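You operate a simulated robot arm through the tools that you are given. There is no shell and no other tool.

You run a simulated robot arm. Do the job below in one go: nothing can be reset, and whatever is moved stays where it is left.

JOB
Press the glued board on the green rack tray under the black weight till its glue turns brown.
Fine: pull the tray out for it; then weight back where it stood and tray pushed in. Set down upright: what you pick out. Where these are worked on the way, their far stop is far enough and under half their travel is too little: green rack tray.

Only the result counts: the job must be done as asked and must still hold three seconds after the hand-in. Knocking over, shifting, dropping, spilling or breaking anything else fails it.

ROBOT AND FRAMES
A 7-joint arm with a two-finger gripper, fixed in place. Base frame: the origin is at the foot of the arm, x ahead of it, y to its left, z up. Lengths are in mm, angles in rad, forces in N, time in s.
With the tool pointing down near the work surface it reaches from about 340 to 720 mm from the base axis. Its first joint turns from -1.152 to 1.152 rad. Payload 2.45 kg.
Tool frame: the origin (TCP) lies between the finger pads and is the grasp point; the fingertips stand 26 mm ahead of it; z points along the fingers, y is the line along which they close. Largest opening 96 mm; the body of the gripper starts 69 mm behind the TCP.
Orientation is told as [roll, pitch, yaw] about the base's x, y, z axes, in that order, counted from this pose: with the fingers straight down and closing along the base's y, the tool's x points along the base's -x, its y along +y and its z along -z.

CONTROLS
- The arm moves only by the tool drive_tool. Its argument "deltas" is a list of rows, each an object (a shift or turn left out is 0, a gripper value left out holds the last) with "offset": the shift along the tool's x, y, z in mm, a list of three; "rotation": the turn, a rotation vector about the tool's x, y, z in rad, a list of three; "fingers": the closure, from 0 (fully open) to 1 (shut). In form: [{"offset": [x, y, z], "rotation": [ax, ay, az], "fingers": fingers}, ...]. A call has 1 to 20 rows; each row shifts and turns the commanded pose from where the row before left it, along the tool's axes as they then stand. Each row takes 0.2 s and may step no farther than 50 mm and 0.15 rad from the row before; otherwise, or with a gripper value out of range, the whole call is refused. Where a pose cannot be reached the arm comes as near as it can. A force on the tool above 90 N (or 10 N above the force at the start of the call, whichever is more), or a blocked arm, ends the call early, and 0.2 s more pass. Each finger halts on what it meets, pressing with about 25 N; the grip force reading is that of the motor and also rises with nothing between the fingers. The clock runs only during rows and for 0.2 s after the last one: add rows that do not move to give the fingers time. It gives the time, the measured TCP pose, the force on the tool (base axes), the opening and the grip force at its end, in the units of the frame above (readings bear some noise), with the torque about the TCP (base axes, N m) and any sound that the robot's microphone picked up.
- Cameras (640 x 400 px; columns grow to the right, rows downward): "scene" is fixed at [146.4, -381.6, 1419]; the picture's right is [0.90, -0.44, 0.00], its down [-0.27, -0.56, -0.78] and it looks along [0.34, 0.70, -0.62] (base axes); focal length 373 px, centre (320, 200). "wrist" rides on the gripper at [82, 3, -98] in the tool frame; the picture's right is [-0.04, 1.00, 0.00], its down [-0.73, -0.03, -0.68] and it looks along [-0.68, -0.03, 0.73] (tool axes); focal length 256 px, centre (320, 200). There is no depth. A picture from a camera that has moved, and an enlarged one, comes with that camera's place and axes in the base frame and with its lens.
- grab_frame(camera): a new picture of that camera. The clock stands still meanwhile.
- inspect(camera, box): a new picture of the part [left, top, right, bottom] of that camera's present view, enlarged. The clock stands still meanwhile.
- hand_in(): hands the job in; it is judged then, once.

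Places have to be worked out from the pictures, the camera data and where the tool is seen. Open the gripper and draw the arm clear of the work before you hand the job in, unless the task says otherwise.

The tools are called after "Call:" by a JSON object that holds its "op" and its "data". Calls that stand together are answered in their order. drive_tool: Moves the arm, as the interface text tells. Its arguments: {"type":"object","properties":{"deltas":{"type":"array"}},"required":["deltas"]} The other tools are called the same way: grab_frame (camera) takes a picture; inspect (camera, box) takes an enlarged picture of a part of a camera's view; hand_in () hands the job in.

At the start:

```text
time: 0.0
tcp_pos: [424.1, 56.3, 1081.5]
orientation: [-0.001, 0.001, 0.002]
contact_force: [-0.2, 0.5, 0.2]
wrist_torque: [-0.03, 0.03, 0.04]
grip_width: 96.0
grasp_force: 0.0
```

scene: 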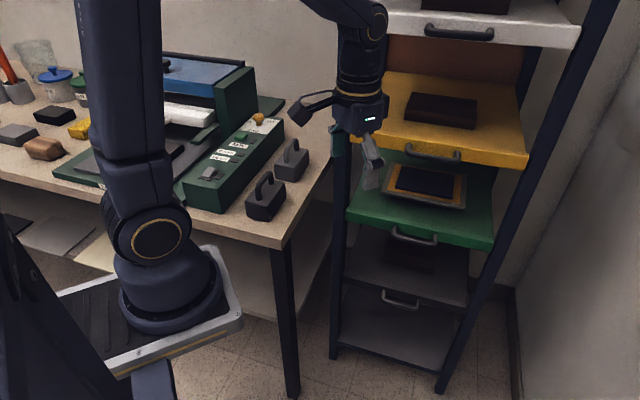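
wrist: 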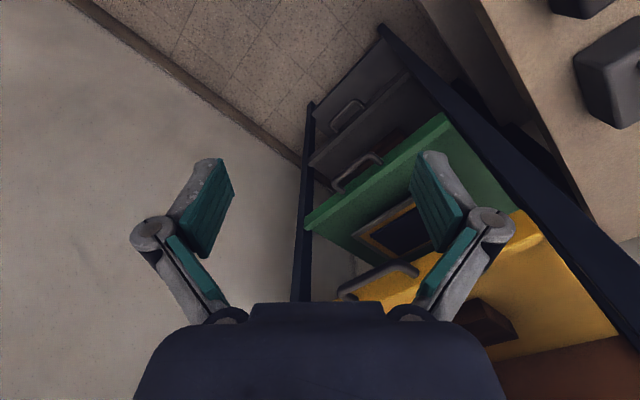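

I start by looking closer at the rack and the table to identify the green tray, the glued board and the black weight.

Call:
{"op": "inspect", "data": {"camera": "scene", "box": [320, 60, 540, 260]}}

Call:
{"op": "inspect", "data": {"camera": "scene", "box": [150, 40, 340, 240]}}

Call:
{"op": "inspect", "data": {"camera": "scene", "box": [0, 40, 200, 240]}}

Call:
{"op": "inspect", "data": {"camera": "wrist", "box": [280, 20, 640, 360]}}

```text
2.00 times, centred on (430, 160) of scene
camera zoom: at [146.4, -381.6, 1419.0], right [0.9, -0.44, 0.0], down [-0.27, -0.56, -0.78], along [0.34, 0.7, -0.62], focal length 747 px, centre (100, 280)
```

zoom: 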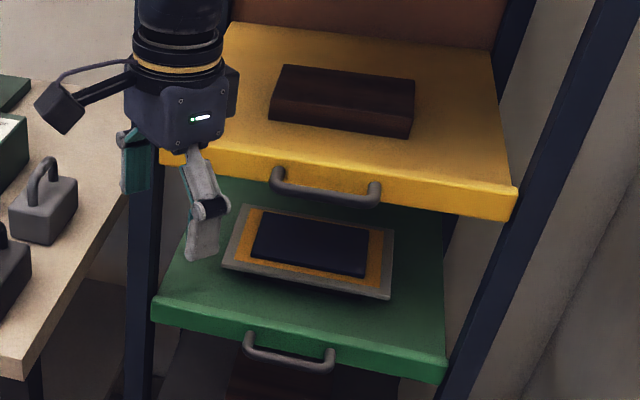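

```text
2.00 times, centred on (245, 140) of scene
camera zoom: at [146.4, -381.6, 1419.0], right [0.9, -0.44, 0.0], down [-0.27, -0.56, -0.78], along [0.34, 0.7, -0.62], focal length 747 px, centre (470, 320)
```

zoom: 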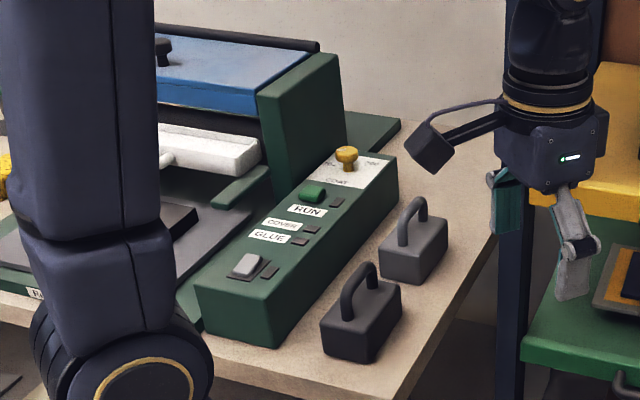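

```text
2.00 times, centred on (100, 140) of scene
camera zoom: at [146.4, -381.6, 1419.0], right [0.9, -0.44, 0.0], down [-0.27, -0.56, -0.78], along [0.34, 0.7, -0.62], focal length 747 px, centre (760, 320)
```

zoom: 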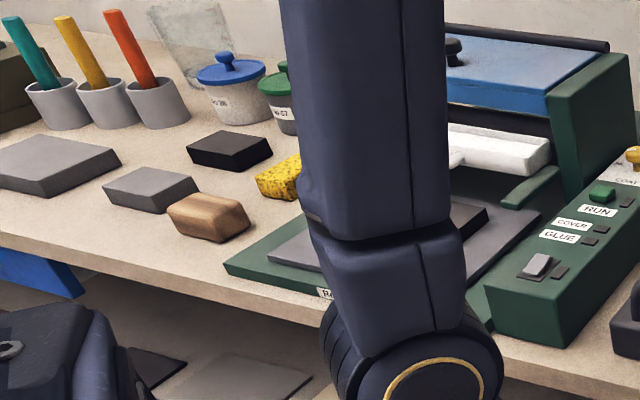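

```text
1.18 times, centred on (460, 190) of wrist
camera zoom: at [341.2, 57.6, 1177.9], right [0.04, 1.0, 0.0], down [0.73, -0.03, 0.68], along [0.68, -0.03, -0.73], focal length 301 px, centre (155, 212)
```

zoom: 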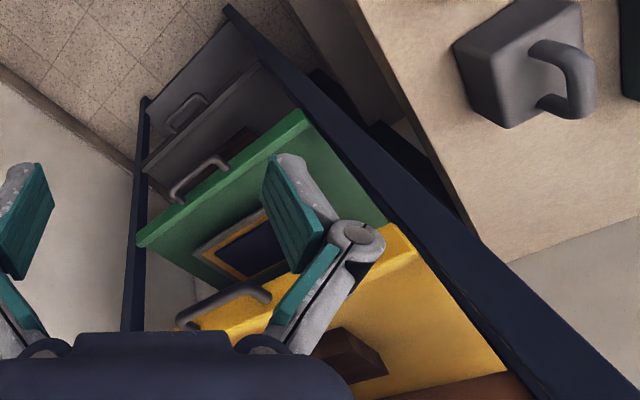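

The rack's green tray carries a board with an orange glue rim; two handled weights stand at the table's edge, the nearer one darker. I look at the remaining parts of the scene to understand the arm's base and the surroundings.

Call:
{"op": "inspect", "data": {"camera": "scene", "box": [0, 200, 260, 400]}}

Call:
{"op": "inspect", "data": {"camera": "scene", "box": [240, 130, 340, 230]}}

Call:
{"op": "inspect", "data": {"camera": "scene", "box": [330, 140, 510, 260]}}

Call:
{"op": "inspect", "data": {"camera": "scene", "box": [320, 220, 540, 400]}}

```text
2.00 times, centred on (130, 300) of scene
camera zoom: at [146.4, -381.6, 1419.0], right [0.9, -0.44, 0.0], down [-0.27, -0.56, -0.78], along [0.34, 0.7, -0.62], focal length 747 px, centre (700, 0)
```

zoom: 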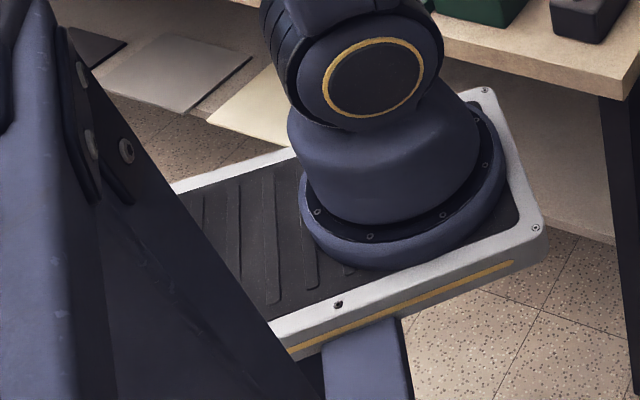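

```text
4.00 times, centred on (290, 180) of scene
camera zoom: at [146.4, -381.6, 1419.0], right [0.9, -0.44, 0.0], down [-0.27, -0.56, -0.78], along [0.34, 0.7, -0.62], focal length 1493 px, centre (440, 280)
```

zoom: 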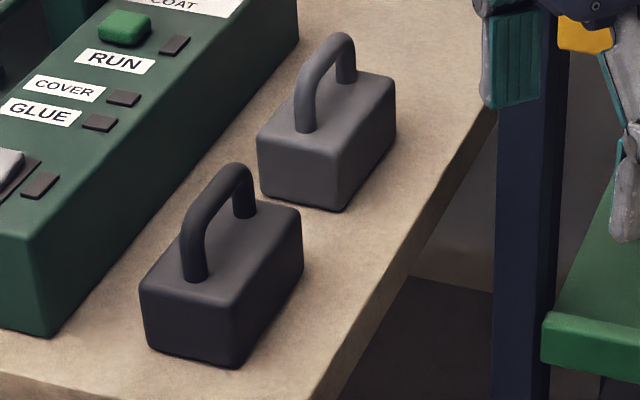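

```text
3.33 times, centred on (420, 200) of scene
camera zoom: at [146.4, -381.6, 1419.0], right [0.9, -0.44, 0.0], down [-0.27, -0.56, -0.78], along [0.34, 0.7, -0.62], focal length 1244 px, centre (-13, 200)
```

zoom: 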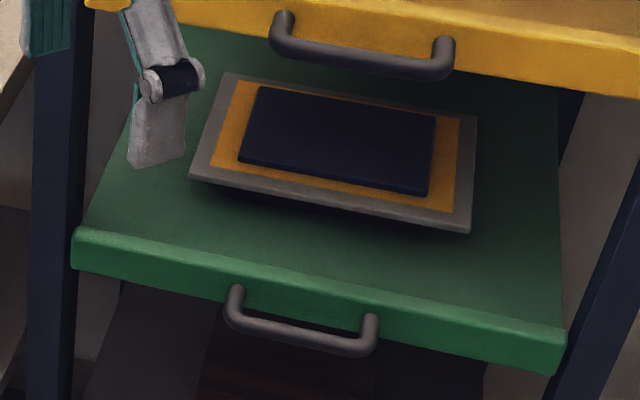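

```text
2.22 times, centred on (430, 310) of scene
camera zoom: at [146.4, -381.6, 1419.0], right [0.9, -0.44, 0.0], down [-0.27, -0.56, -0.78], along [0.34, 0.7, -0.62], focal length 830 px, centre (76, -44)
```

zoom: 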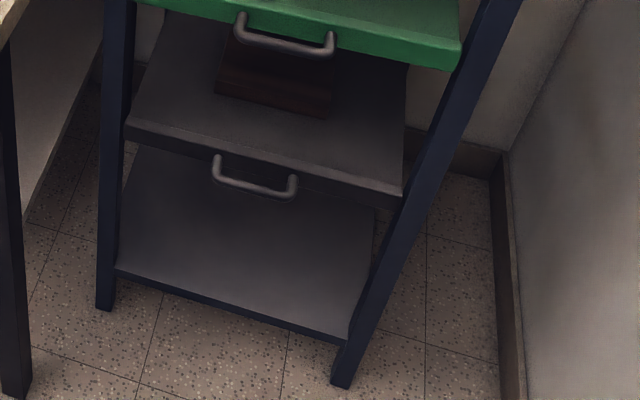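

The camera model fits the gripper in the picture. Rough triangulation puts the green tray's front from about (531,249) to (801,1) at z≈770, and the black weight near (350,390). I move the arm high and sideways so the wrist camera sees the weights and table from a second place.

Call:
{"op": "drive_tool", "data": {"deltas": [{"offset": [25, 39, 0]}, {"offset": [25, 39, 0]}, {"offset": [25, 39, 0]}, {"offset": [25, 39, 0]}, {"offset": [24, 38, 0]}, {"offset": [0, 0, 0]}]}}

Call:
{"op": "grab_frame", "data": {"camera": "wrist"}}

Call:
{"op": "grab_frame", "data": {"camera": "scene"}}

```text
time: 1.4
tcp_pos: [297.4, 251.2, 1081.3]
orientation: [0.0, 0.0, 0.001]
contact_force: [0.2, 0.4, -0.8]
wrist_torque: [0.02, 0.01, -0.01]
grip_width: 95.9
grasp_force: 0.1
```

```text
taken
camera wrist: at [215.0, 253.7, 1177.9], right [0.04, 1.0, 0.0], down [0.73, -0.03, 0.68], along [0.68, -0.03, -0.73], focal length 256 px, centre (320, 200)
```

wrist: 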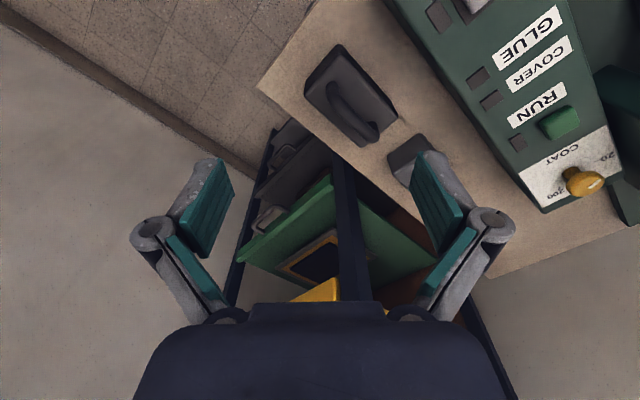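

```text
taken
```

scene: 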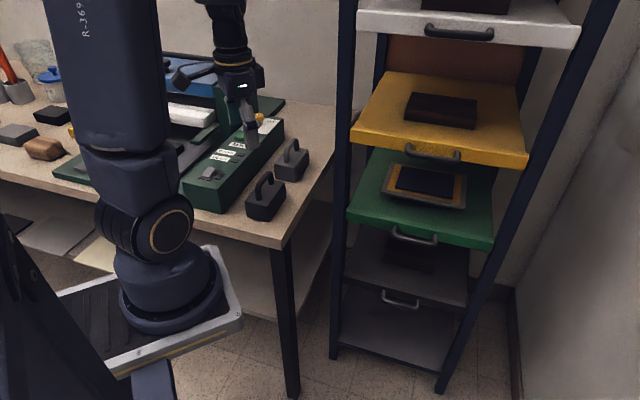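

The wrist camera now shows both weights and the table corner. I enlarge both views for triangulation.

Call:
{"op": "inspect", "data": {"camera": "wrist", "box": [250, 20, 450, 200]}}

Call:
{"op": "inspect", "data": {"camera": "scene", "box": [235, 130, 335, 255]}}

Call:
{"op": "inspect", "data": {"camera": "wrist", "box": [220, 120, 440, 310]}}

Call:
{"op": "inspect", "data": {"camera": "scene", "box": [330, 60, 540, 260]}}

```text
2.22 times, centred on (350, 110) of wrist
camera zoom: at [215.0, 253.7, 1177.9], right [0.04, 1.0, 0.0], down [0.73, -0.03, 0.68], along [0.68, -0.03, -0.73], focal length 569 px, centre (253, 400)
```

zoom: 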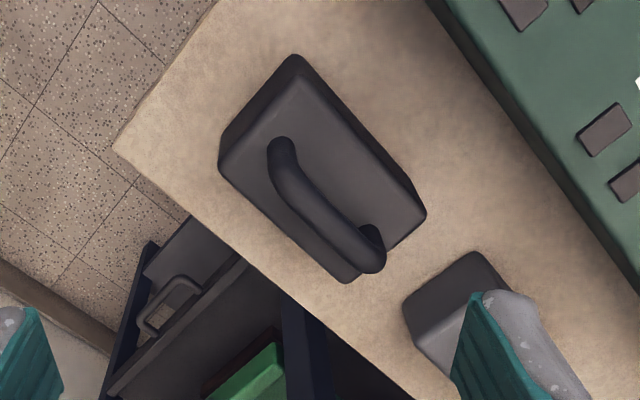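

```text
3.20 times, centred on (285, 192) of scene
camera zoom: at [146.4, -381.5, 1419.0], right [0.9, -0.44, 0.0], down [-0.27, -0.56, -0.78], along [0.34, 0.7, -0.62], focal length 1194 px, centre (432, 224)
```

zoom: 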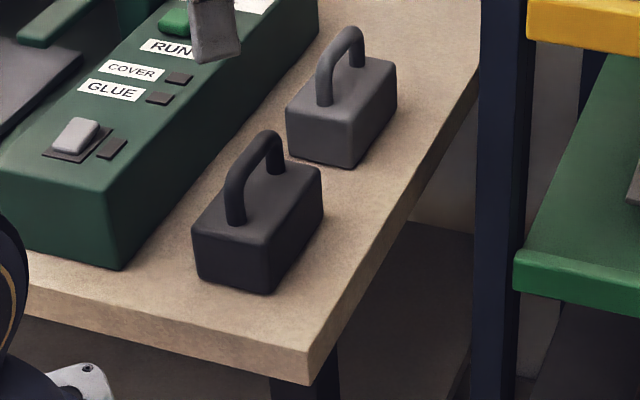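

```text
2.11 times, centred on (330, 215) of wrist
camera zoom: at [215.0, 253.7, 1177.9], right [0.04, 1.0, 0.0], down [0.73, -0.03, 0.68], along [0.68, -0.03, -0.73], focal length 539 px, centre (299, 168)
```

zoom: 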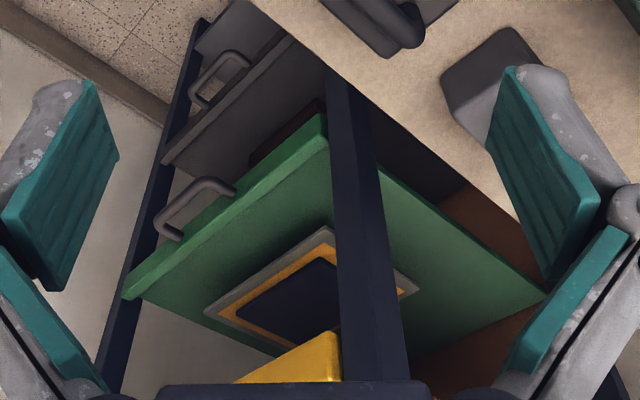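

```text
2.00 times, centred on (435, 160) of scene
camera zoom: at [146.4, -381.5, 1419.0], right [0.9, -0.44, 0.0], down [-0.27, -0.56, -0.78], along [0.34, 0.7, -0.62], focal length 747 px, centre (90, 280)
```

zoom: 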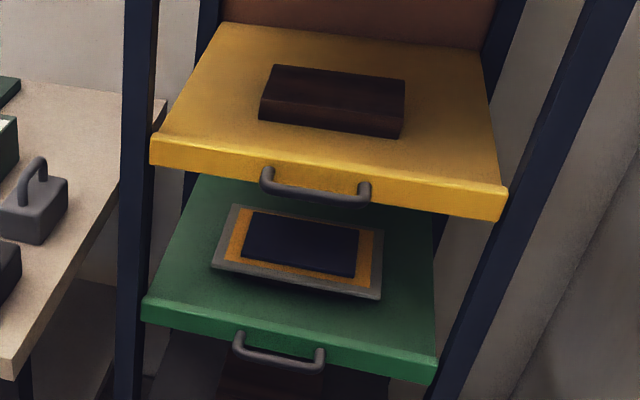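

Triangulation agrees well: the table corner lies at (323,171), top z≈852. The black weight is centred near (332,293), its long side and handle at about 45°. The green lip's top is at z≈798 and its front runs diagonally. Next I bring the wrist camera in front of the rack, looking in, to see the green handle.

Call:
{"op": "drive_tool", "data": {"deltas": [{"offset": [-19, -41, 10]}, {"offset": [-19, -41, 10]}, {"offset": [-19, -41, 10]}, {"offset": [-19, -41, 10]}, {"offset": [-19, -41, 10]}, {"offset": [-19, -41, 10]}, {"offset": [-19, -41, 10]}, {"offset": [-20, -44, 10]}, {"rotation": [0, 0, -0.112]}, {"rotation": [0, 0, -0.112]}, {"rotation": [0, 0, -0.112]}, {"rotation": [0, 0, -0.112]}, {"rotation": [0, 0, -0.112]}, {"rotation": [0, 0, -0.112]}, {"rotation": [0, 0, -0.113]}, {"offset": [0, 0, 0]}]}}

Call:
{"op": "grab_frame", "data": {"camera": "wrist"}}

Call:
{"op": "grab_frame", "data": {"camera": "scene"}}

```text
time: 4.8
tcp_pos: [453.4, -82.2, 1001.5]
orientation: [-0.001, -0.001, 0.787]
contact_force: [-0.4, 0.0, 0.1]
wrist_torque: [0.02, -0.03, 0.03]
grip_width: 96.1
grasp_force: 0.0
```

```text
taken
camera wrist: at [392.2, -139.0, 1098.2], right [-0.68, 0.73, 0.0], down [0.54, 0.5, 0.68], along [0.5, 0.46, -0.73], focal length 256 px, centre (320, 200)
```

wrist: 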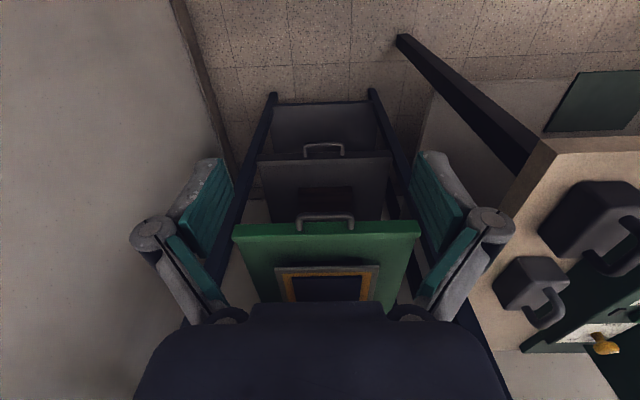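

```text
taken
```

scene: 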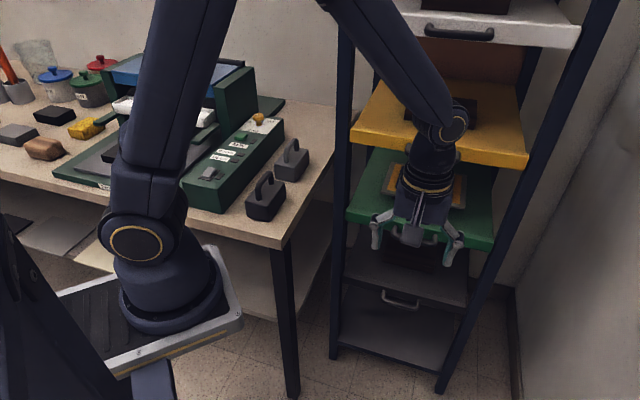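

Call:
{"op": "inspect", "data": {"camera": "wrist", "box": [225, 190, 425, 310]}}

Call:
{"op": "inspect", "data": {"camera": "wrist", "box": [270, 120, 390, 240]}}

```text
3.20 times, centred on (325, 250) of wrist
camera zoom: at [392.2, -139.0, 1098.2], right [-0.68, 0.73, 0.0], down [0.54, 0.5, 0.68], along [0.5, 0.46, -0.73], focal length 819 px, centre (304, 40)
```

zoom: 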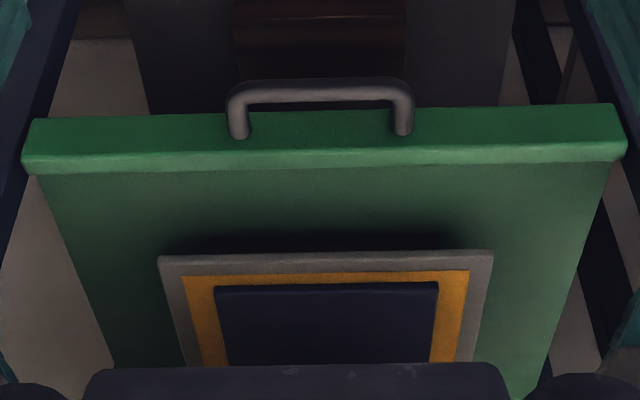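

```text
3.33 times, centred on (330, 180) of wrist
camera zoom: at [392.2, -139.0, 1098.2], right [-0.68, 0.73, 0.0], down [0.54, 0.5, 0.68], along [0.5, 0.46, -0.73], focal length 853 px, centre (287, 267)
```

zoom: 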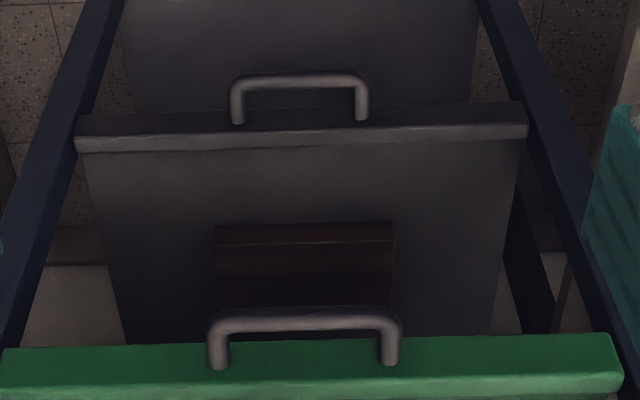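

The view into the rack shows the green lip square at 45° (edge direction (-0.707,0.707)), lip centre near (657,120,798), and the handle bar about 97 mm long, around (644,104,775), some 30 mm off the lip. I turn the tool to yaw -45° and tilt it 30° so the fingers can straddle that bar clear of the yellow tray.

Call:
{"op": "drive_tool", "data": {"deltas": [{"rotation": [0, 0, 0.143]}, {"rotation": [0, 0, 0.143]}, {"rotation": [0, 0, 0.143]}, {"rotation": [0, 0, 0.143]}, {"rotation": [0, 0, 0.143]}, {"rotation": [0, 0, 0.143]}, {"rotation": [0, 0, 0.143]}, {"rotation": [0, 0, 0.143]}, {"rotation": [0, 0, 0.143]}, {"rotation": [0, 0, 0.143]}, {"rotation": [0, 0, 0.142]}, {"rotation": [-0.13, 0, 0]}, {"rotation": [-0.13, 0, 0]}, {"rotation": [-0.13, 0, 0]}, {"rotation": [-0.134, 0, 0], "fingers": 0.65}, {"offset": [0, 0, 0], "fingers": 0.65}]}}

Call:
{"op": "grab_frame", "data": {"camera": "wrist"}}

Call:
{"op": "grab_frame", "data": {"camera": "scene"}}

```text
time: 8.2
tcp_pos: [451.8, -81.9, 1001.6]
orientation: [0.526, 0.0, -0.786]
contact_force: [0.4, -0.2, 0.6]
wrist_torque: [0.0, -0.03, -0.02]
grip_width: 40.0
grasp_force: 1.6
```

```text
taken
camera wrist: at [361.2, -58.0, 1086.4], right [0.64, 0.58, 0.5], down [0.26, -0.78, 0.57], along [0.72, -0.24, -0.65], focal length 256 px, centre (320, 200)
```

wrist: 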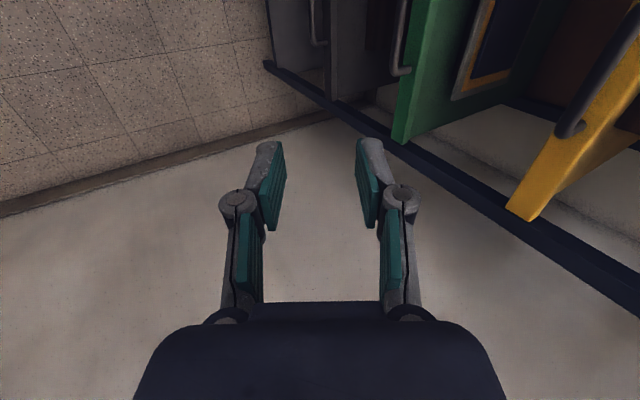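

```text
taken
```

scene: 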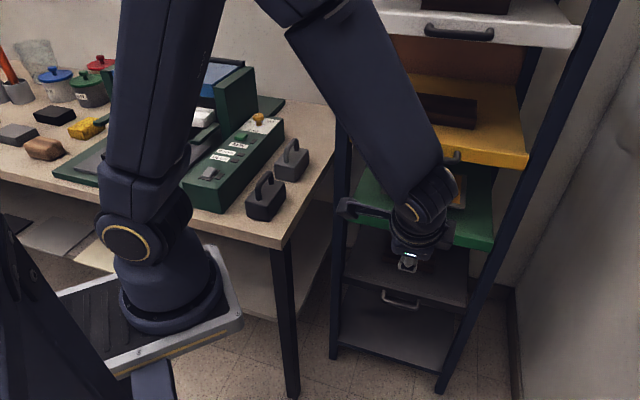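

The side view works: the green lip is seen edge-on with its handle. I enlarge to locate the bar relative to the lip.

Call:
{"op": "inspect", "data": {"camera": "wrist", "box": [340, 0, 480, 150]}}

```text
2.67 times, centred on (410, 75) of wrist
camera zoom: at [361.2, -58.0, 1086.4], right [0.64, 0.58, 0.5], down [0.26, -0.78, 0.57], along [0.72, -0.24, -0.65], focal length 683 px, centre (80, 533)
```

zoom: 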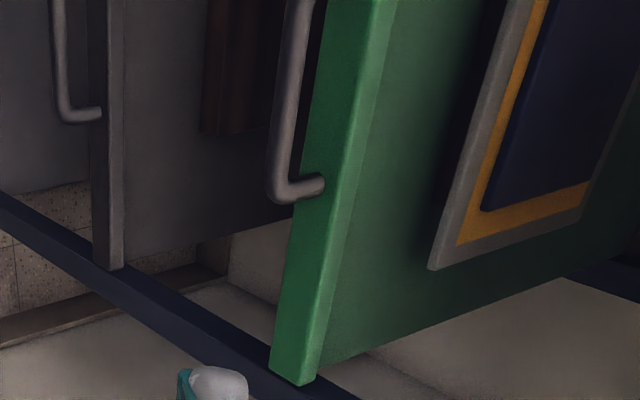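

Two views agree: bar end (681,73,764), bar centre about (647,108,765), lip top z≈784, bar 30 mm off the lip face. I go to a pre-grasp point 100 mm short along the tool axis with the fingers narrowed to about 27 mm.

Call:
{"op": "drive_tool", "data": {"deltas": [{"offset": [-0.6, 19.45, 38.6], "fingers": 0.72}, {"offset": [-0.6, 19.45, 38.6]}, {"offset": [-0.6, 19.45, 38.6]}, {"offset": [-0.6, 19.45, 38.6]}, {"offset": [-0.6, 19.45, 38.6]}, {"offset": [-0.6, 19.45, 38.6]}, {"offset": [0, 0, 0]}]}}

Call:
{"op": "grab_frame", "data": {"camera": "wrist"}}

Call:
{"op": "grab_frame", "data": {"camera": "scene"}}

```text
time: 9.8
tcp_pos: [609.7, 66.2, 859.9]
orientation: [0.523, 0.0, -0.786]
contact_force: [-0.3, -0.7, -0.2]
wrist_torque: [0.01, -0.04, 0.04]
grip_width: 26.7
grasp_force: 0.1
```

```text
taken
camera wrist: at [518.7, 91.1, 943.5], right [0.64, 0.58, 0.5], down [0.26, -0.78, 0.57], along [0.72, -0.24, -0.65], focal length 256 px, centre (320, 200)
```

wrist: 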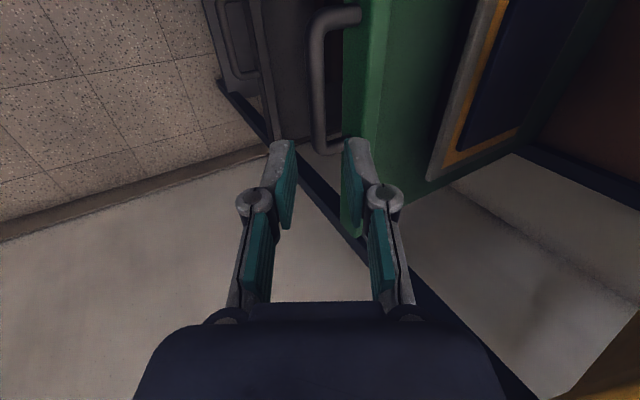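

```text
taken
```

scene: 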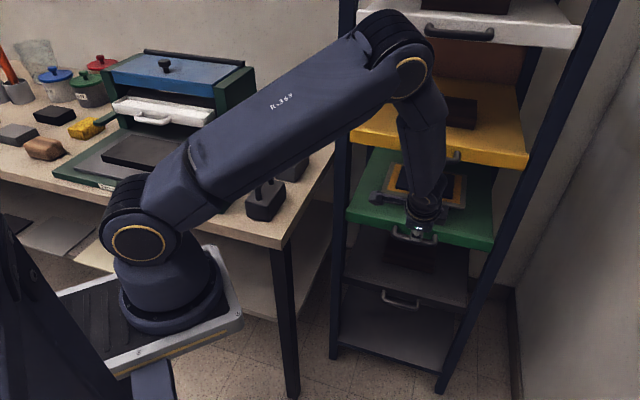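

The bar lines up nearly with the finger mid-plane (about 0.5 mm off) some 110 mm ahead. I advance 70 mm and check again.

Call:
{"op": "drive_tool", "data": {"deltas": [{"offset": [3, -1, 35]}, {"offset": [3, -1, 35]}, {"offset": [0, 0, 0]}]}}

Call:
{"op": "grab_frame", "data": {"camera": "wrist"}}

```text
time: 10.6
tcp_pos: [627.3, 94.3, 796.5]
orientation: [0.523, 0.0, -0.786]
contact_force: [0.7, 0.5, 0.4]
wrist_torque: [0.03, -0.01, 0.04]
grip_width: 26.9
grasp_force: 0.1
```

```text
taken
camera wrist: at [536.8, 117.9, 881.6], right [0.64, 0.58, 0.5], down [0.26, -0.78, 0.57], along [0.72, -0.24, -0.65], focal length 256 px, centre (320, 200)
```

wrist: 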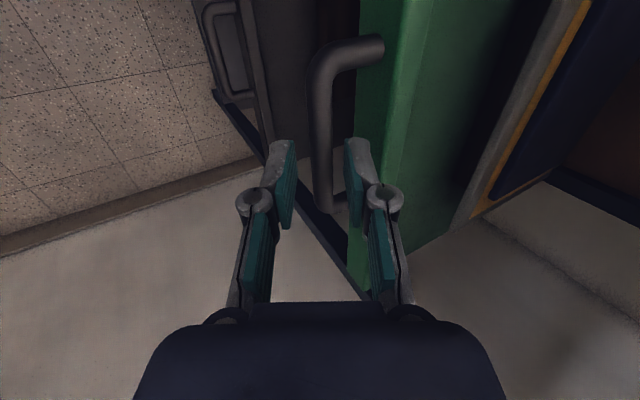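

Bar is centred between the fingers, about 37 mm ahead of the TCP. I advance 25 mm so it lies within the finger pads, then look.

Call:
{"op": "drive_tool", "data": {"deltas": [{"offset": [0, 0, 13]}, {"offset": [0, 0, 12]}, {"offset": [0, 0, 0]}]}}

Call:
{"op": "grab_frame", "data": {"camera": "wrist"}}

```text
time: 11.4
tcp_pos: [637.0, 105.0, 775.8]
orientation: [0.524, 0.0, -0.785]
contact_force: [0.4, 0.7, 0.3]
wrist_torque: [0.02, -0.01, -0.03]
grip_width: 26.9
grasp_force: 0.1
```

```text
taken
camera wrist: at [545.8, 129.2, 860.4], right [0.64, 0.58, 0.5], down [0.26, -0.78, 0.57], along [0.72, -0.24, -0.65], focal length 256 px, centre (320, 200)
```

wrist: 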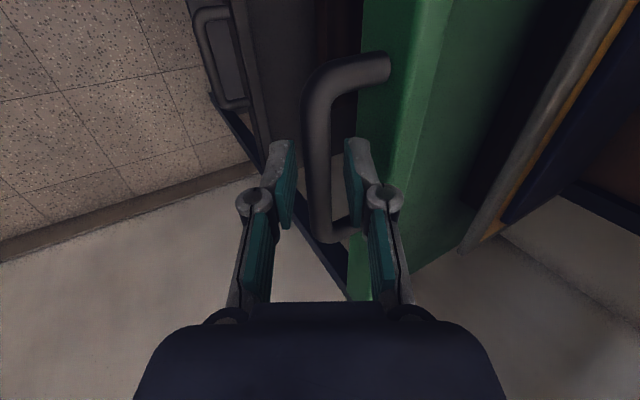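

The bar sits between the pads and no contact is felt. I close the fingers on it.

Call:
{"op": "drive_tool", "data": {"deltas": [{"offset": [0, 0, 0], "fingers": 1}, {"offset": [0, 0, 0], "fingers": 1}, {"offset": [0, 0, 0], "fingers": 1}, {"offset": [0, 0, 0], "fingers": 1}]}}

Call:
{"op": "grab_frame", "data": {"camera": "wrist"}}

```text
time: 12.4
tcp_pos: [636.0, 104.3, 773.9]
orientation: [0.521, 0.002, -0.786]
contact_force: [-4.2, -4.3, -5.8]
wrist_torque: [-0.17, -0.06, 0.02]
grip_width: 13.1
grasp_force: 39.9
```

```text
taken
camera wrist: at [545.3, 128.8, 860.0], right [0.64, 0.58, 0.5], down [0.26, -0.78, 0.57], along [0.72, -0.24, -0.65], focal length 256 px, centre (320, 200)
```

wrist: 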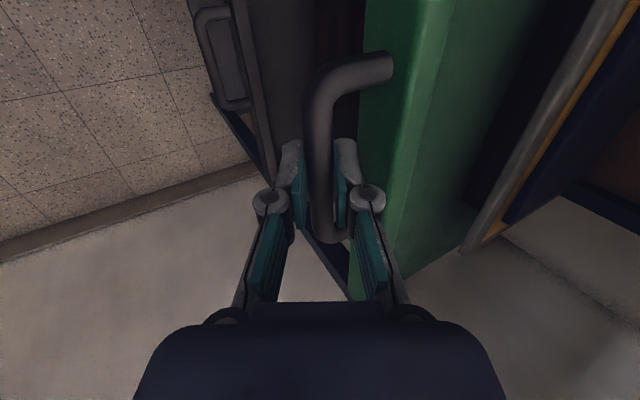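

The bar is held at 13 mm width. I pull gently straight out, along (-0.707,-0.707,0), first 60 mm.

Call:
{"op": "drive_tool", "data": {"deltas": [{"offset": [0, -5.2, -3.0]}, {"offset": [0, -8.66, -5.0]}, {"offset": [0, -8.66, -5.0]}, {"offset": [0, -8.66, -5.0]}, {"offset": [0, -8.66, -5.0]}, {"offset": [0, -8.66, -5.0]}, {"offset": [0, 0, 0]}]}}

Call:
{"op": "grab_frame", "data": {"camera": "wrist"}}

Call:
{"op": "grab_frame", "data": {"camera": "scene"}}

```text
time: 14.0
tcp_pos: [596.6, 64.4, 774.9]
orientation: [0.523, 0.001, -0.787]
contact_force: [0.8, 1.1, -23.9]
wrist_torque: [-0.2, -0.08, 0.01]
grip_width: 13.2
grasp_force: 40.1
```

```text
taken
camera wrist: at [506.2, 89.5, 860.2], right [0.64, 0.58, 0.5], down [0.26, -0.78, 0.57], along [0.72, -0.24, -0.65], focal length 256 px, centre (320, 200)
```

wrist: 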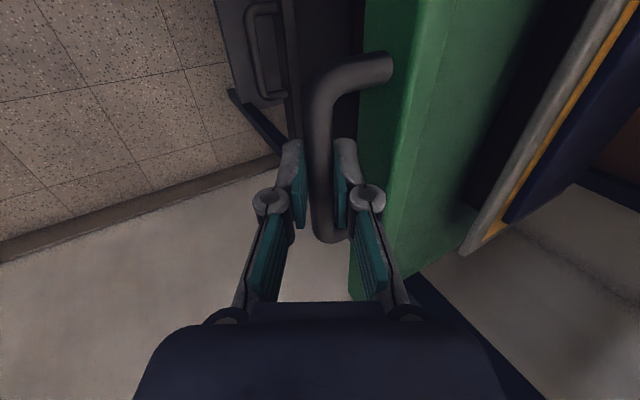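

```text
taken
```

scene: 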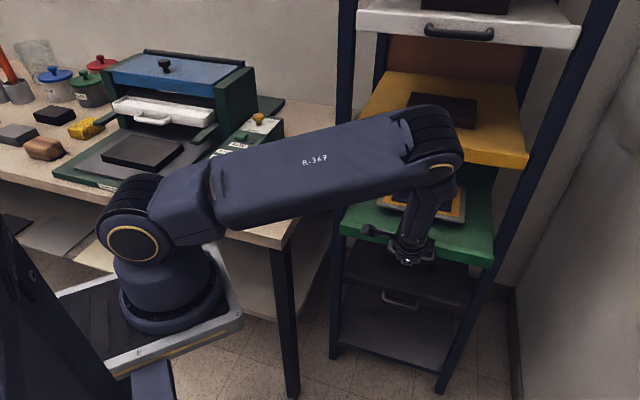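

The tray follows; there is a 24 N vertical load, so I drop the command by about 1.5 mm and keep pulling.

Call:
{"op": "drive_tool", "data": {"deltas": [{"offset": [0, -0.75, 1.3]}, {"offset": [0, -8.66, -5.0]}, {"offset": [0, -8.66, -5.0]}, {"offset": [0, -8.66, -5.0]}, {"offset": [0, -8.66, -5.0]}, {"offset": [0, -8.66, -5.0]}, {"offset": [0, -8.66, -5.0]}, {"offset": [0, 0, 0]}]}}

```text
time: 15.8
tcp_pos: [554.8, 22.6, 774.9]
orientation: [0.528, -0.004, -0.787]
contact_force: [-0.9, 4.7, 28.7]
wrist_torque: [0.13, -0.22, -0.12]
grip_width: 12.9
grasp_force: 39.3
```

Now the load is upward 29 N, so I raise the command 0.8 mm and continue pulling in 10 mm steps.

Call:
{"op": "drive_tool", "data": {"deltas": [{"offset": [0, 0.4, -0.7]}, {"offset": [0, -8.66, -5.0]}, {"offset": [0, -8.66, -5.0]}, {"offset": [0, -8.66, -5.0]}, {"offset": [0, -8.66, -5.0]}, {"offset": [0, -8.66, -5.0]}, {"offset": [0, 0, 0]}]}}

Call:
{"op": "grab_frame", "data": {"camera": "scene"}}

```text
time: 17.4
tcp_pos: [517.8, -13.6, 774.5]
orientation: [0.522, 0.0, -0.787]
contact_force: [-1.9, 2.5, 11.2]
wrist_torque: [0.41, 0.3, 0.41]
grip_width: 12.9
grasp_force: 39.4
```

```text
taken
```

scene: 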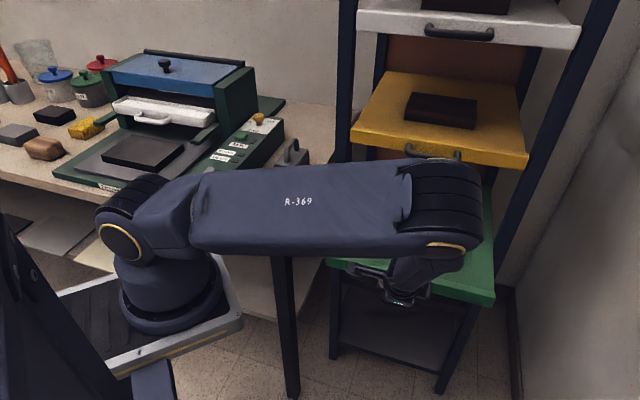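

About 167 mm pulled with no stop yet. I keep pulling in small steps and watch the force.

Call:
{"op": "drive_tool", "data": {"deltas": [{"offset": [0, -8.66, -5.0]}, {"offset": [0, -8.66, -5.0]}, {"offset": [0, -8.66, -5.0]}, {"offset": [0, -8.66, -5.0]}, {"offset": [0, -8.66, -5.0]}, {"offset": [0, 0, 0]}]}}

```text
time: 18.8
tcp_pos: [483.7, -48.6, 774.9]
orientation: [0.526, -0.002, -0.786]
contact_force: [-3.6, 5.4, 19.9]
wrist_torque: [0.12, -0.08, 0.02]
grip_width: 13.2
grasp_force: 39.7
```

About 216 mm out, still moving freely. I continue.

Call:
{"op": "drive_tool", "data": {"deltas": [{"offset": [0, -8.46, -5.3]}, {"offset": [0, -8.66, -5.0]}, {"offset": [0, -8.66, -5.0]}, {"offset": [0, -8.66, -5.0]}, {"offset": [0, -8.66, -5.0]}, {"offset": [0, 0, 0]}]}}

Call:
{"op": "grab_frame", "data": {"camera": "wrist"}}

Call:
{"op": "grab_frame", "data": {"camera": "scene"}}

```text
time: 20.2
tcp_pos: [448.2, -83.3, 774.5]
orientation: [0.522, -0.002, -0.787]
contact_force: [1.8, -0.1, 6.1]
wrist_torque: [-0.57, -0.65, -0.46]
grip_width: 12.8
grasp_force: 39.5
```

```text
taken
camera wrist: at [357.2, -59.2, 859.6], right [0.64, 0.58, 0.5], down [0.26, -0.78, 0.57], along [0.72, -0.24, -0.65], focal length 256 px, centre (320, 200)
```

wrist: 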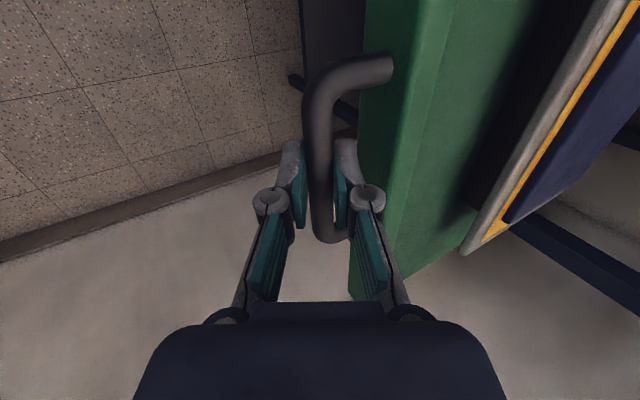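

```text
taken
```

scene: 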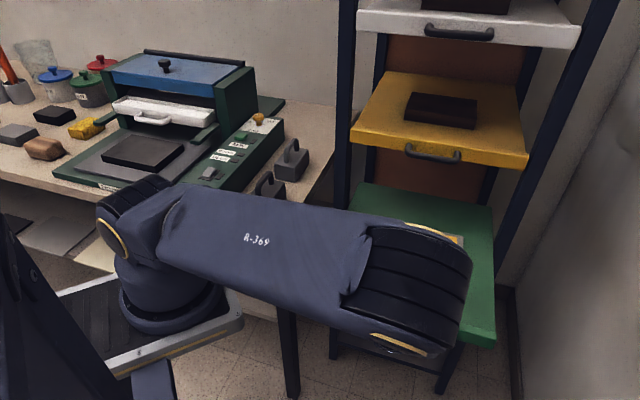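

About 265 mm out, forces small. I try 30 mm more to find the stop or gain clearance.

Call:
{"op": "drive_tool", "data": {"deltas": [{"offset": [0, -6.93, -4.0]}, {"offset": [0, -6.93, -4.0]}, {"offset": [0, -6.93, -4.0]}, {"offset": [0, 0, 0]}]}}

```text
time: 21.2
tcp_pos: [431.1, -102.4, 774.1]
orientation: [0.523, 0.001, -0.786]
contact_force: [-2.2, 4.4, -11.4]
wrist_torque: [-0.54, -0.52, -0.28]
grip_width: 13.0
grasp_force: 40.0
```

Call:
{"op": "grab_frame", "data": {"camera": "wrist"}}

Call:
{"op": "inspect", "data": {"camera": "scene", "box": [320, 140, 520, 380]}}

```text
taken
camera wrist: at [339.6, -77.3, 859.9], right [0.64, 0.58, 0.5], down [0.26, -0.78, 0.57], along [0.72, -0.24, -0.65], focal length 256 px, centre (320, 200)
```

wrist: 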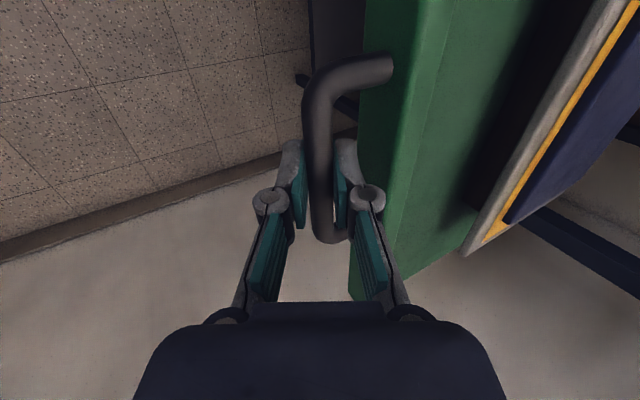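

```text
1.67 times, centred on (420, 260) of scene
camera zoom: at [146.4, -381.5, 1419.0], right [0.9, -0.44, 0.0], down [-0.27, -0.56, -0.78], along [0.34, 0.7, -0.62], focal length 622 px, centre (153, 100)
```

zoom: 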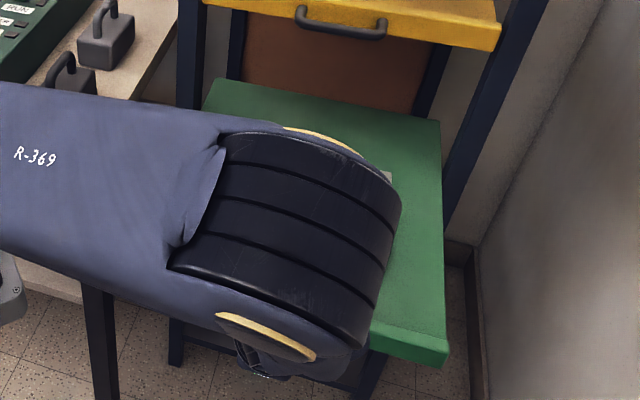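

The grip held; the tray is ~291 mm out with its rear still ~120 mm inside the rack, which is ample. I open to 27 mm and back off along the tool axis.

Call:
{"op": "drive_tool", "data": {"deltas": [{"offset": [0, 0, 0], "fingers": 0.72}, {"offset": [0, 0, 0]}, {"offset": [0, 0, 0]}, {"offset": [0, 0, -10]}, {"offset": [0, 0, -25]}, {"offset": [0, 0, -40]}, {"offset": [0, 0, -45]}, {"offset": [0, 0, 0]}]}}

Call:
{"op": "grab_frame", "data": {"camera": "wrist"}}

Call:
{"op": "grab_frame", "data": {"camera": "scene"}}

```text
time: 23.0
tcp_pos: [390.3, -143.9, 880.4]
orientation: [0.524, 0.0, -0.786]
contact_force: [-0.4, -0.1, 1.3]
wrist_torque: [0.0, 0.03, -0.05]
grip_width: 26.9
grasp_force: 0.0
```

```text
taken
camera wrist: at [299.5, -119.9, 965.7], right [0.64, 0.58, 0.5], down [0.26, -0.78, 0.57], along [0.72, -0.24, -0.65], focal length 256 px, centre (320, 200)
```

wrist: 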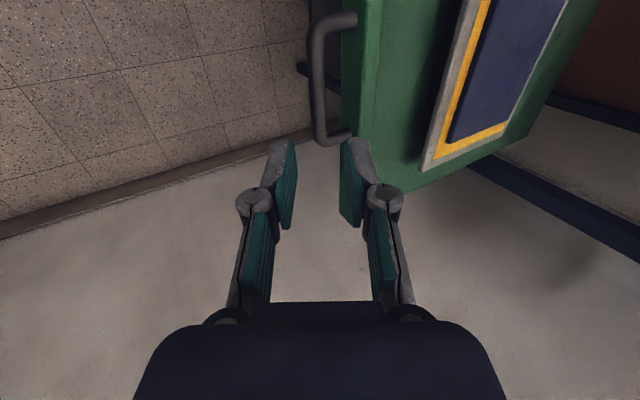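

```text
taken
```

scene: 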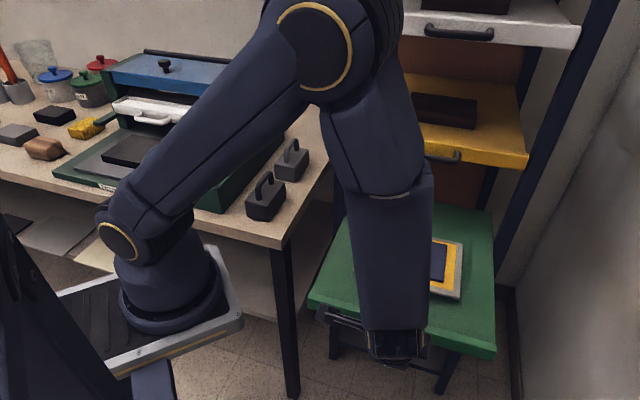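

The tray stayed out and the bar is free. I rise, untilt, and turn the tool to yaw +45° so the fingers will close across the weight's handle.

Call:
{"op": "drive_tool", "data": {"deltas": [{"offset": [0, 20, -34.6]}, {"offset": [0, 20, -34.6]}, {"offset": [0, 20, -34.6]}, {"offset": [0, 20, -34.6]}, {"rotation": [0.131, 0, 0]}, {"rotation": [0.131, 0, 0]}, {"rotation": [0.131, 0, 0]}, {"rotation": [0.131, 0, 0]}, {"rotation": [0, 0, -0.1428]}, {"rotation": [0, 0, -0.1428]}, {"rotation": [0, 0, -0.1428]}, {"rotation": [0, 0, -0.1428]}, {"rotation": [0, 0, -0.1428]}, {"rotation": [0, 0, -0.1428]}, {"rotation": [0, 0, -0.1428]}, {"rotation": [0, 0, -0.1428]}, {"rotation": [0, 0, -0.1428]}, {"rotation": [0, 0, -0.1428]}, {"rotation": [0, 0, -0.1428]}, {"offset": [0, 0, 0]}]}}

Call:
{"op": "grab_frame", "data": {"camera": "wrist"}}

Call:
{"op": "grab_frame", "data": {"camera": "scene"}}

```text
time: 27.2
tcp_pos: [390.2, -140.9, 1038.0]
orientation: [0.001, 0.0, 0.785]
contact_force: [0.2, -0.3, -0.3]
wrist_torque: [0.0, 0.01, 0.01]
grip_width: 26.9
grasp_force: 0.2
```

```text
taken
camera wrist: at [328.5, -197.9, 1135.3], right [-0.68, 0.73, 0.0], down [0.54, 0.5, 0.68], along [0.5, 0.46, -0.73], focal length 256 px, centre (320, 200)
```

wrist: 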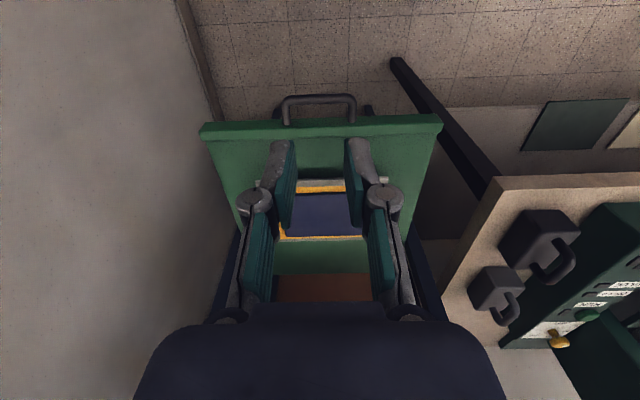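

```text
taken
```

scene: 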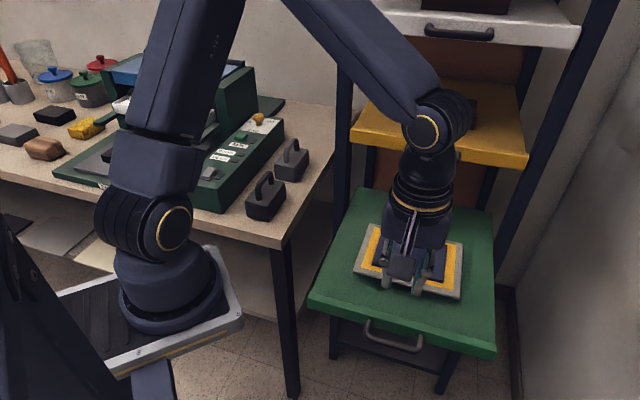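

The tray view is clear. Now I carry the open gripper over to the table, to view the black weight from close up before the final approach.

Call:
{"op": "drive_tool", "data": {"deltas": [{"offset": [-19.7, 38.6, 0], "fingers": 0.4}, {"offset": [-19.7, 38.6, 0]}, {"offset": [-19.7, 38.6, 0]}, {"offset": [-19.7, 38.6, 0]}, {"offset": [-19.7, 38.6, 0]}, {"offset": [-19.7, 38.6, 0]}, {"offset": [-19.7, 38.6, 0]}, {"offset": [-19.7, 38.6, 0]}, {"offset": [-19.7, 38.6, 0]}, {"offset": [0, 0, 0]}]}}

Call:
{"op": "grab_frame", "data": {"camera": "wrist"}}

Call:
{"op": "inspect", "data": {"camera": "wrist", "box": [240, 60, 440, 240]}}

Call:
{"op": "grab_frame", "data": {"camera": "scene"}}

```text
time: 29.4
tcp_pos: [302.0, 17.6, 1050.8]
orientation: [0.001, 0.0, 0.783]
contact_force: [0.0, -0.3, -0.3]
wrist_torque: [0.0, 0.0, -0.01]
grip_width: 57.7
grasp_force: 0.1
out of reach, approached as far as the arm can: row 5, 6, 7, 8, 9
```

```text
taken
camera wrist: at [241.5, -38.4, 1146.6], right [-0.68, 0.74, 0.0], down [0.54, 0.5, 0.68], along [0.5, 0.46, -0.73], focal length 256 px, centre (320, 200)
```

wrist: 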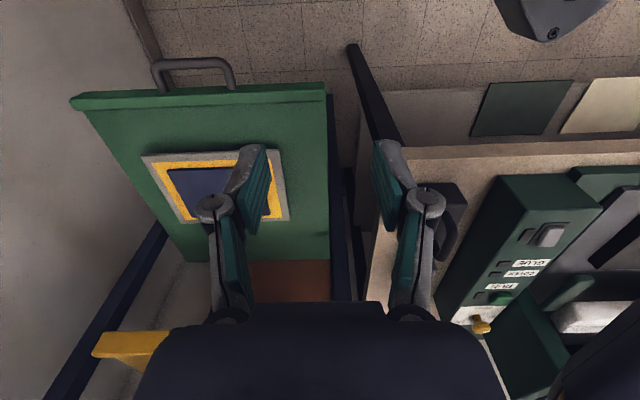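

```text
2.22 times, centred on (340, 150) of wrist
camera zoom: at [241.5, -38.4, 1146.6], right [-0.68, 0.74, 0.0], down [0.54, 0.5, 0.68], along [0.5, 0.46, -0.73], focal length 569 px, centre (276, 311)
```

zoom: 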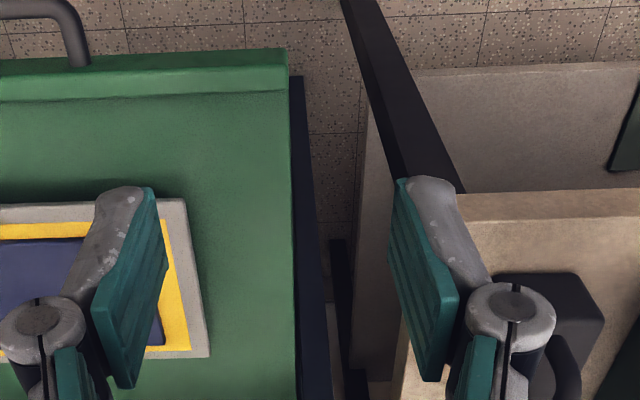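

```text
taken
```

scene: 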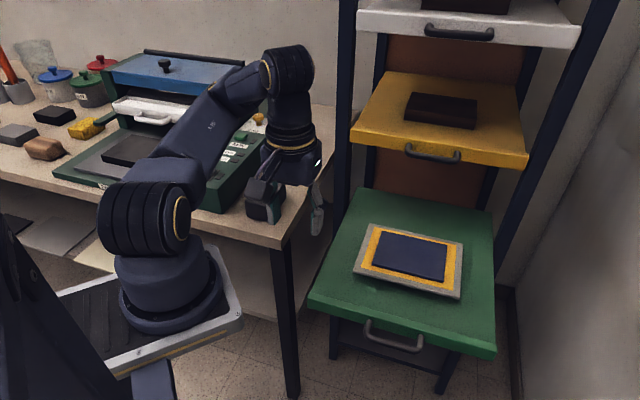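

The straight path passed too close to the base axis (inside ~340 mm), so the arm stopped short at (302,18). I test where the command now stands with a hold row.

Call:
{"op": "drive_tool", "data": {"deltas": [{"offset": [0, 0, 0]}]}}

```text
time: 29.8
tcp_pos: [300.9, 17.6, 1050.5]
orientation: [0.0, -0.001, 0.784]
contact_force: [-0.4, -0.3, -0.1]
wrist_torque: [-0.02, 0.01, 0.01]
grip_width: 57.8
grasp_force: 0.1
```

The command follows the reached pose. I route around at a larger radius: out to (391,78), then to (300,265).

Call:
{"op": "drive_tool", "data": {"deltas": [{"offset": [-35.4, -7.1, 0]}, {"offset": [-35.4, -7.1, 0]}, {"offset": [-35.4, -7.1, 0]}, {"offset": [-13.6, 39.3, 0]}, {"offset": [-13.6, 39.3, 0]}, {"offset": [-13.6, 39.3, 0]}, {"offset": [-13.6, 39.3, 0]}, {"offset": [-13.6, 39.3, 0]}, {"offset": [0, 0, 0]}]}}

Call:
{"op": "grab_frame", "data": {"camera": "wrist"}}

Call:
{"op": "inspect", "data": {"camera": "wrist", "box": [240, 60, 440, 240]}}

Call:
{"op": "grab_frame", "data": {"camera": "scene"}}

```text
time: 31.8
tcp_pos: [404.8, 45.4, 1055.2]
orientation: [0.001, 0.0, 0.782]
contact_force: [-0.1, 0.0, -0.8]
wrist_torque: [0.01, 0.0, 0.03]
grip_width: 57.3
grasp_force: 0.1
out of reach, approached as far as the arm can: row 1, 2, 3, 4, 5, 6, 7, 8
```

```text
taken
camera wrist: at [344.1, -11.0, 1152.0], right [-0.68, 0.74, 0.0], down [0.54, 0.5, 0.68], along [0.5, 0.46, -0.73], focal length 256 px, centre (320, 200)
```

wrist: 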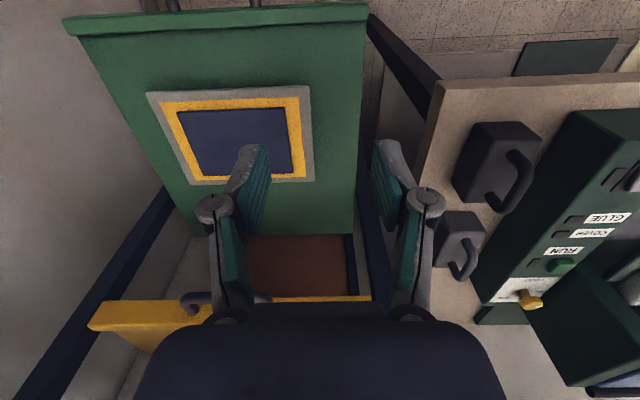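

```text
2.22 times, centred on (340, 150) of wrist
camera zoom: at [344.1, -11.0, 1152.0], right [-0.68, 0.74, 0.0], down [0.54, 0.5, 0.68], along [0.5, 0.46, -0.73], focal length 569 px, centre (276, 311)
```

zoom: 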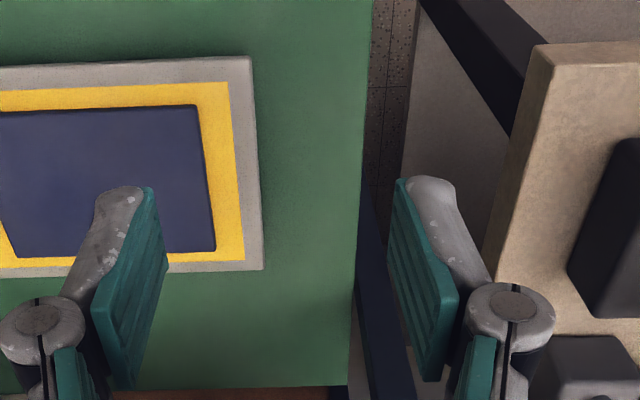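

```text
taken
```

scene: 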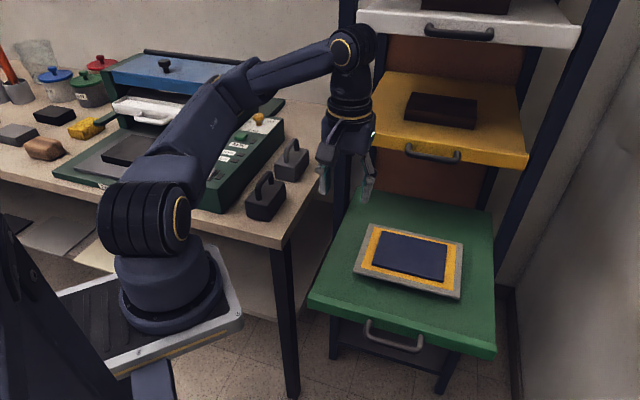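

The reach message persists although the arm is now at (405,45). I hold once, then test a small outward and upward move to see how the arm follows.

Call:
{"op": "drive_tool", "data": {"deltas": [{"offset": [0, 0, 0]}, {"offset": [-20, 0, 0]}, {"offset": [0, 0, 0]}]}}

Call:
{"op": "grab_frame", "data": {"camera": "scene"}}

```text
time: 32.6
tcp_pos: [420.8, 54.1, 1056.4]
orientation: [0.001, 0.0, 0.782]
contact_force: [-0.5, -0.2, 0.4]
wrist_torque: [-0.01, -0.01, 0.0]
grip_width: 57.8
grasp_force: 0.0
out of reach, approached as far as the arm can: row 2
```

```text
taken
```

scene: 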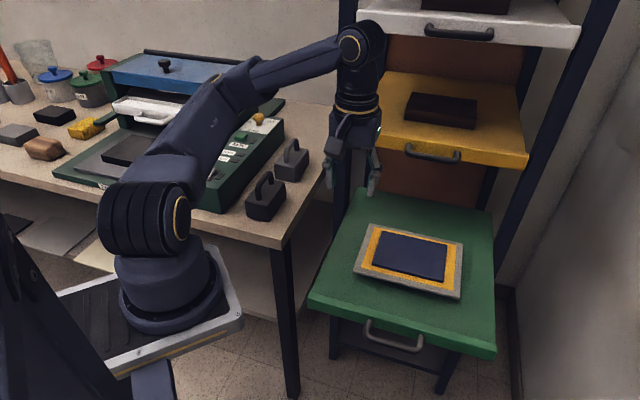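

A joint seems to be at its limit with the elbow swung left over the table. I back out toward the rack front at a larger radius to let the arm recover its earlier posture.

Call:
{"op": "drive_tool", "data": {"deltas": [{"offset": [5.9, -43, 0]}, {"offset": [5.9, -43, 0]}, {"offset": [5.9, -43, 0]}, {"offset": [0, 0, 0]}]}}

Call:
{"op": "grab_frame", "data": {"camera": "scene"}}

```text
time: 33.6
tcp_pos: [497.9, -50.8, 1054.9]
orientation: [0.0, 0.0, 0.784]
contact_force: [0.1, -0.4, -1.5]
wrist_torque: [0.0, -0.02, -0.02]
grip_width: 57.4
grasp_force: 0.0
```

```text
taken
```

scene: 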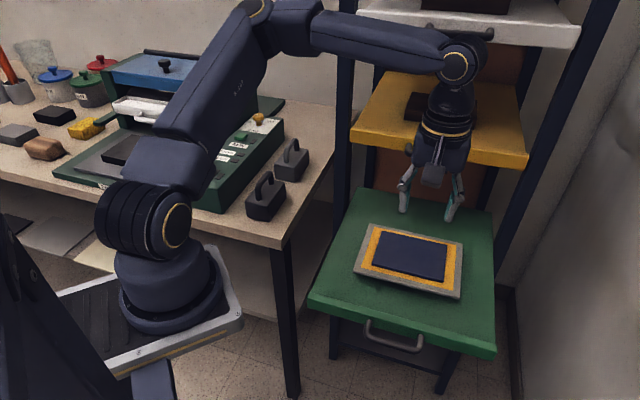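

It follows exactly again, with the elbow still swung left. I turn back to yaw 0 and return to the starting point, where the posture was good.

Call:
{"op": "drive_tool", "data": {"deltas": [{"rotation": [0, 0, 0.131]}, {"rotation": [0, 0, 0.131]}, {"rotation": [0, 0, 0.131]}, {"rotation": [0, 0, 0.131]}, {"rotation": [0, 0, 0.131]}, {"rotation": [0, 0, 0.13]}, {"offset": [24.7, 35.7, -8.7]}, {"offset": [24.7, 35.7, -8.7]}, {"offset": [24.7, 35.7, -8.7]}, {"offset": [0, 0, 0]}]}}

Call:
{"op": "grab_frame", "data": {"camera": "scene"}}

```text
time: 35.8
tcp_pos: [429.0, 57.6, 1082.3]
orientation: [0.0, -0.001, 0.0]
contact_force: [0.2, 0.8, -0.6]
wrist_torque: [0.0, 0.03, 0.03]
grip_width: 57.7
grasp_force: 0.0
```

```text
taken
```

scene: 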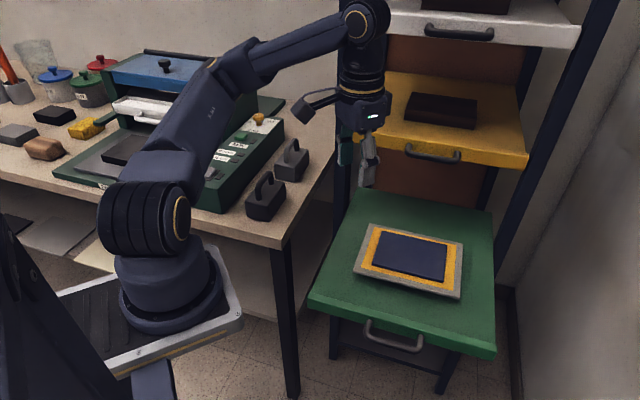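

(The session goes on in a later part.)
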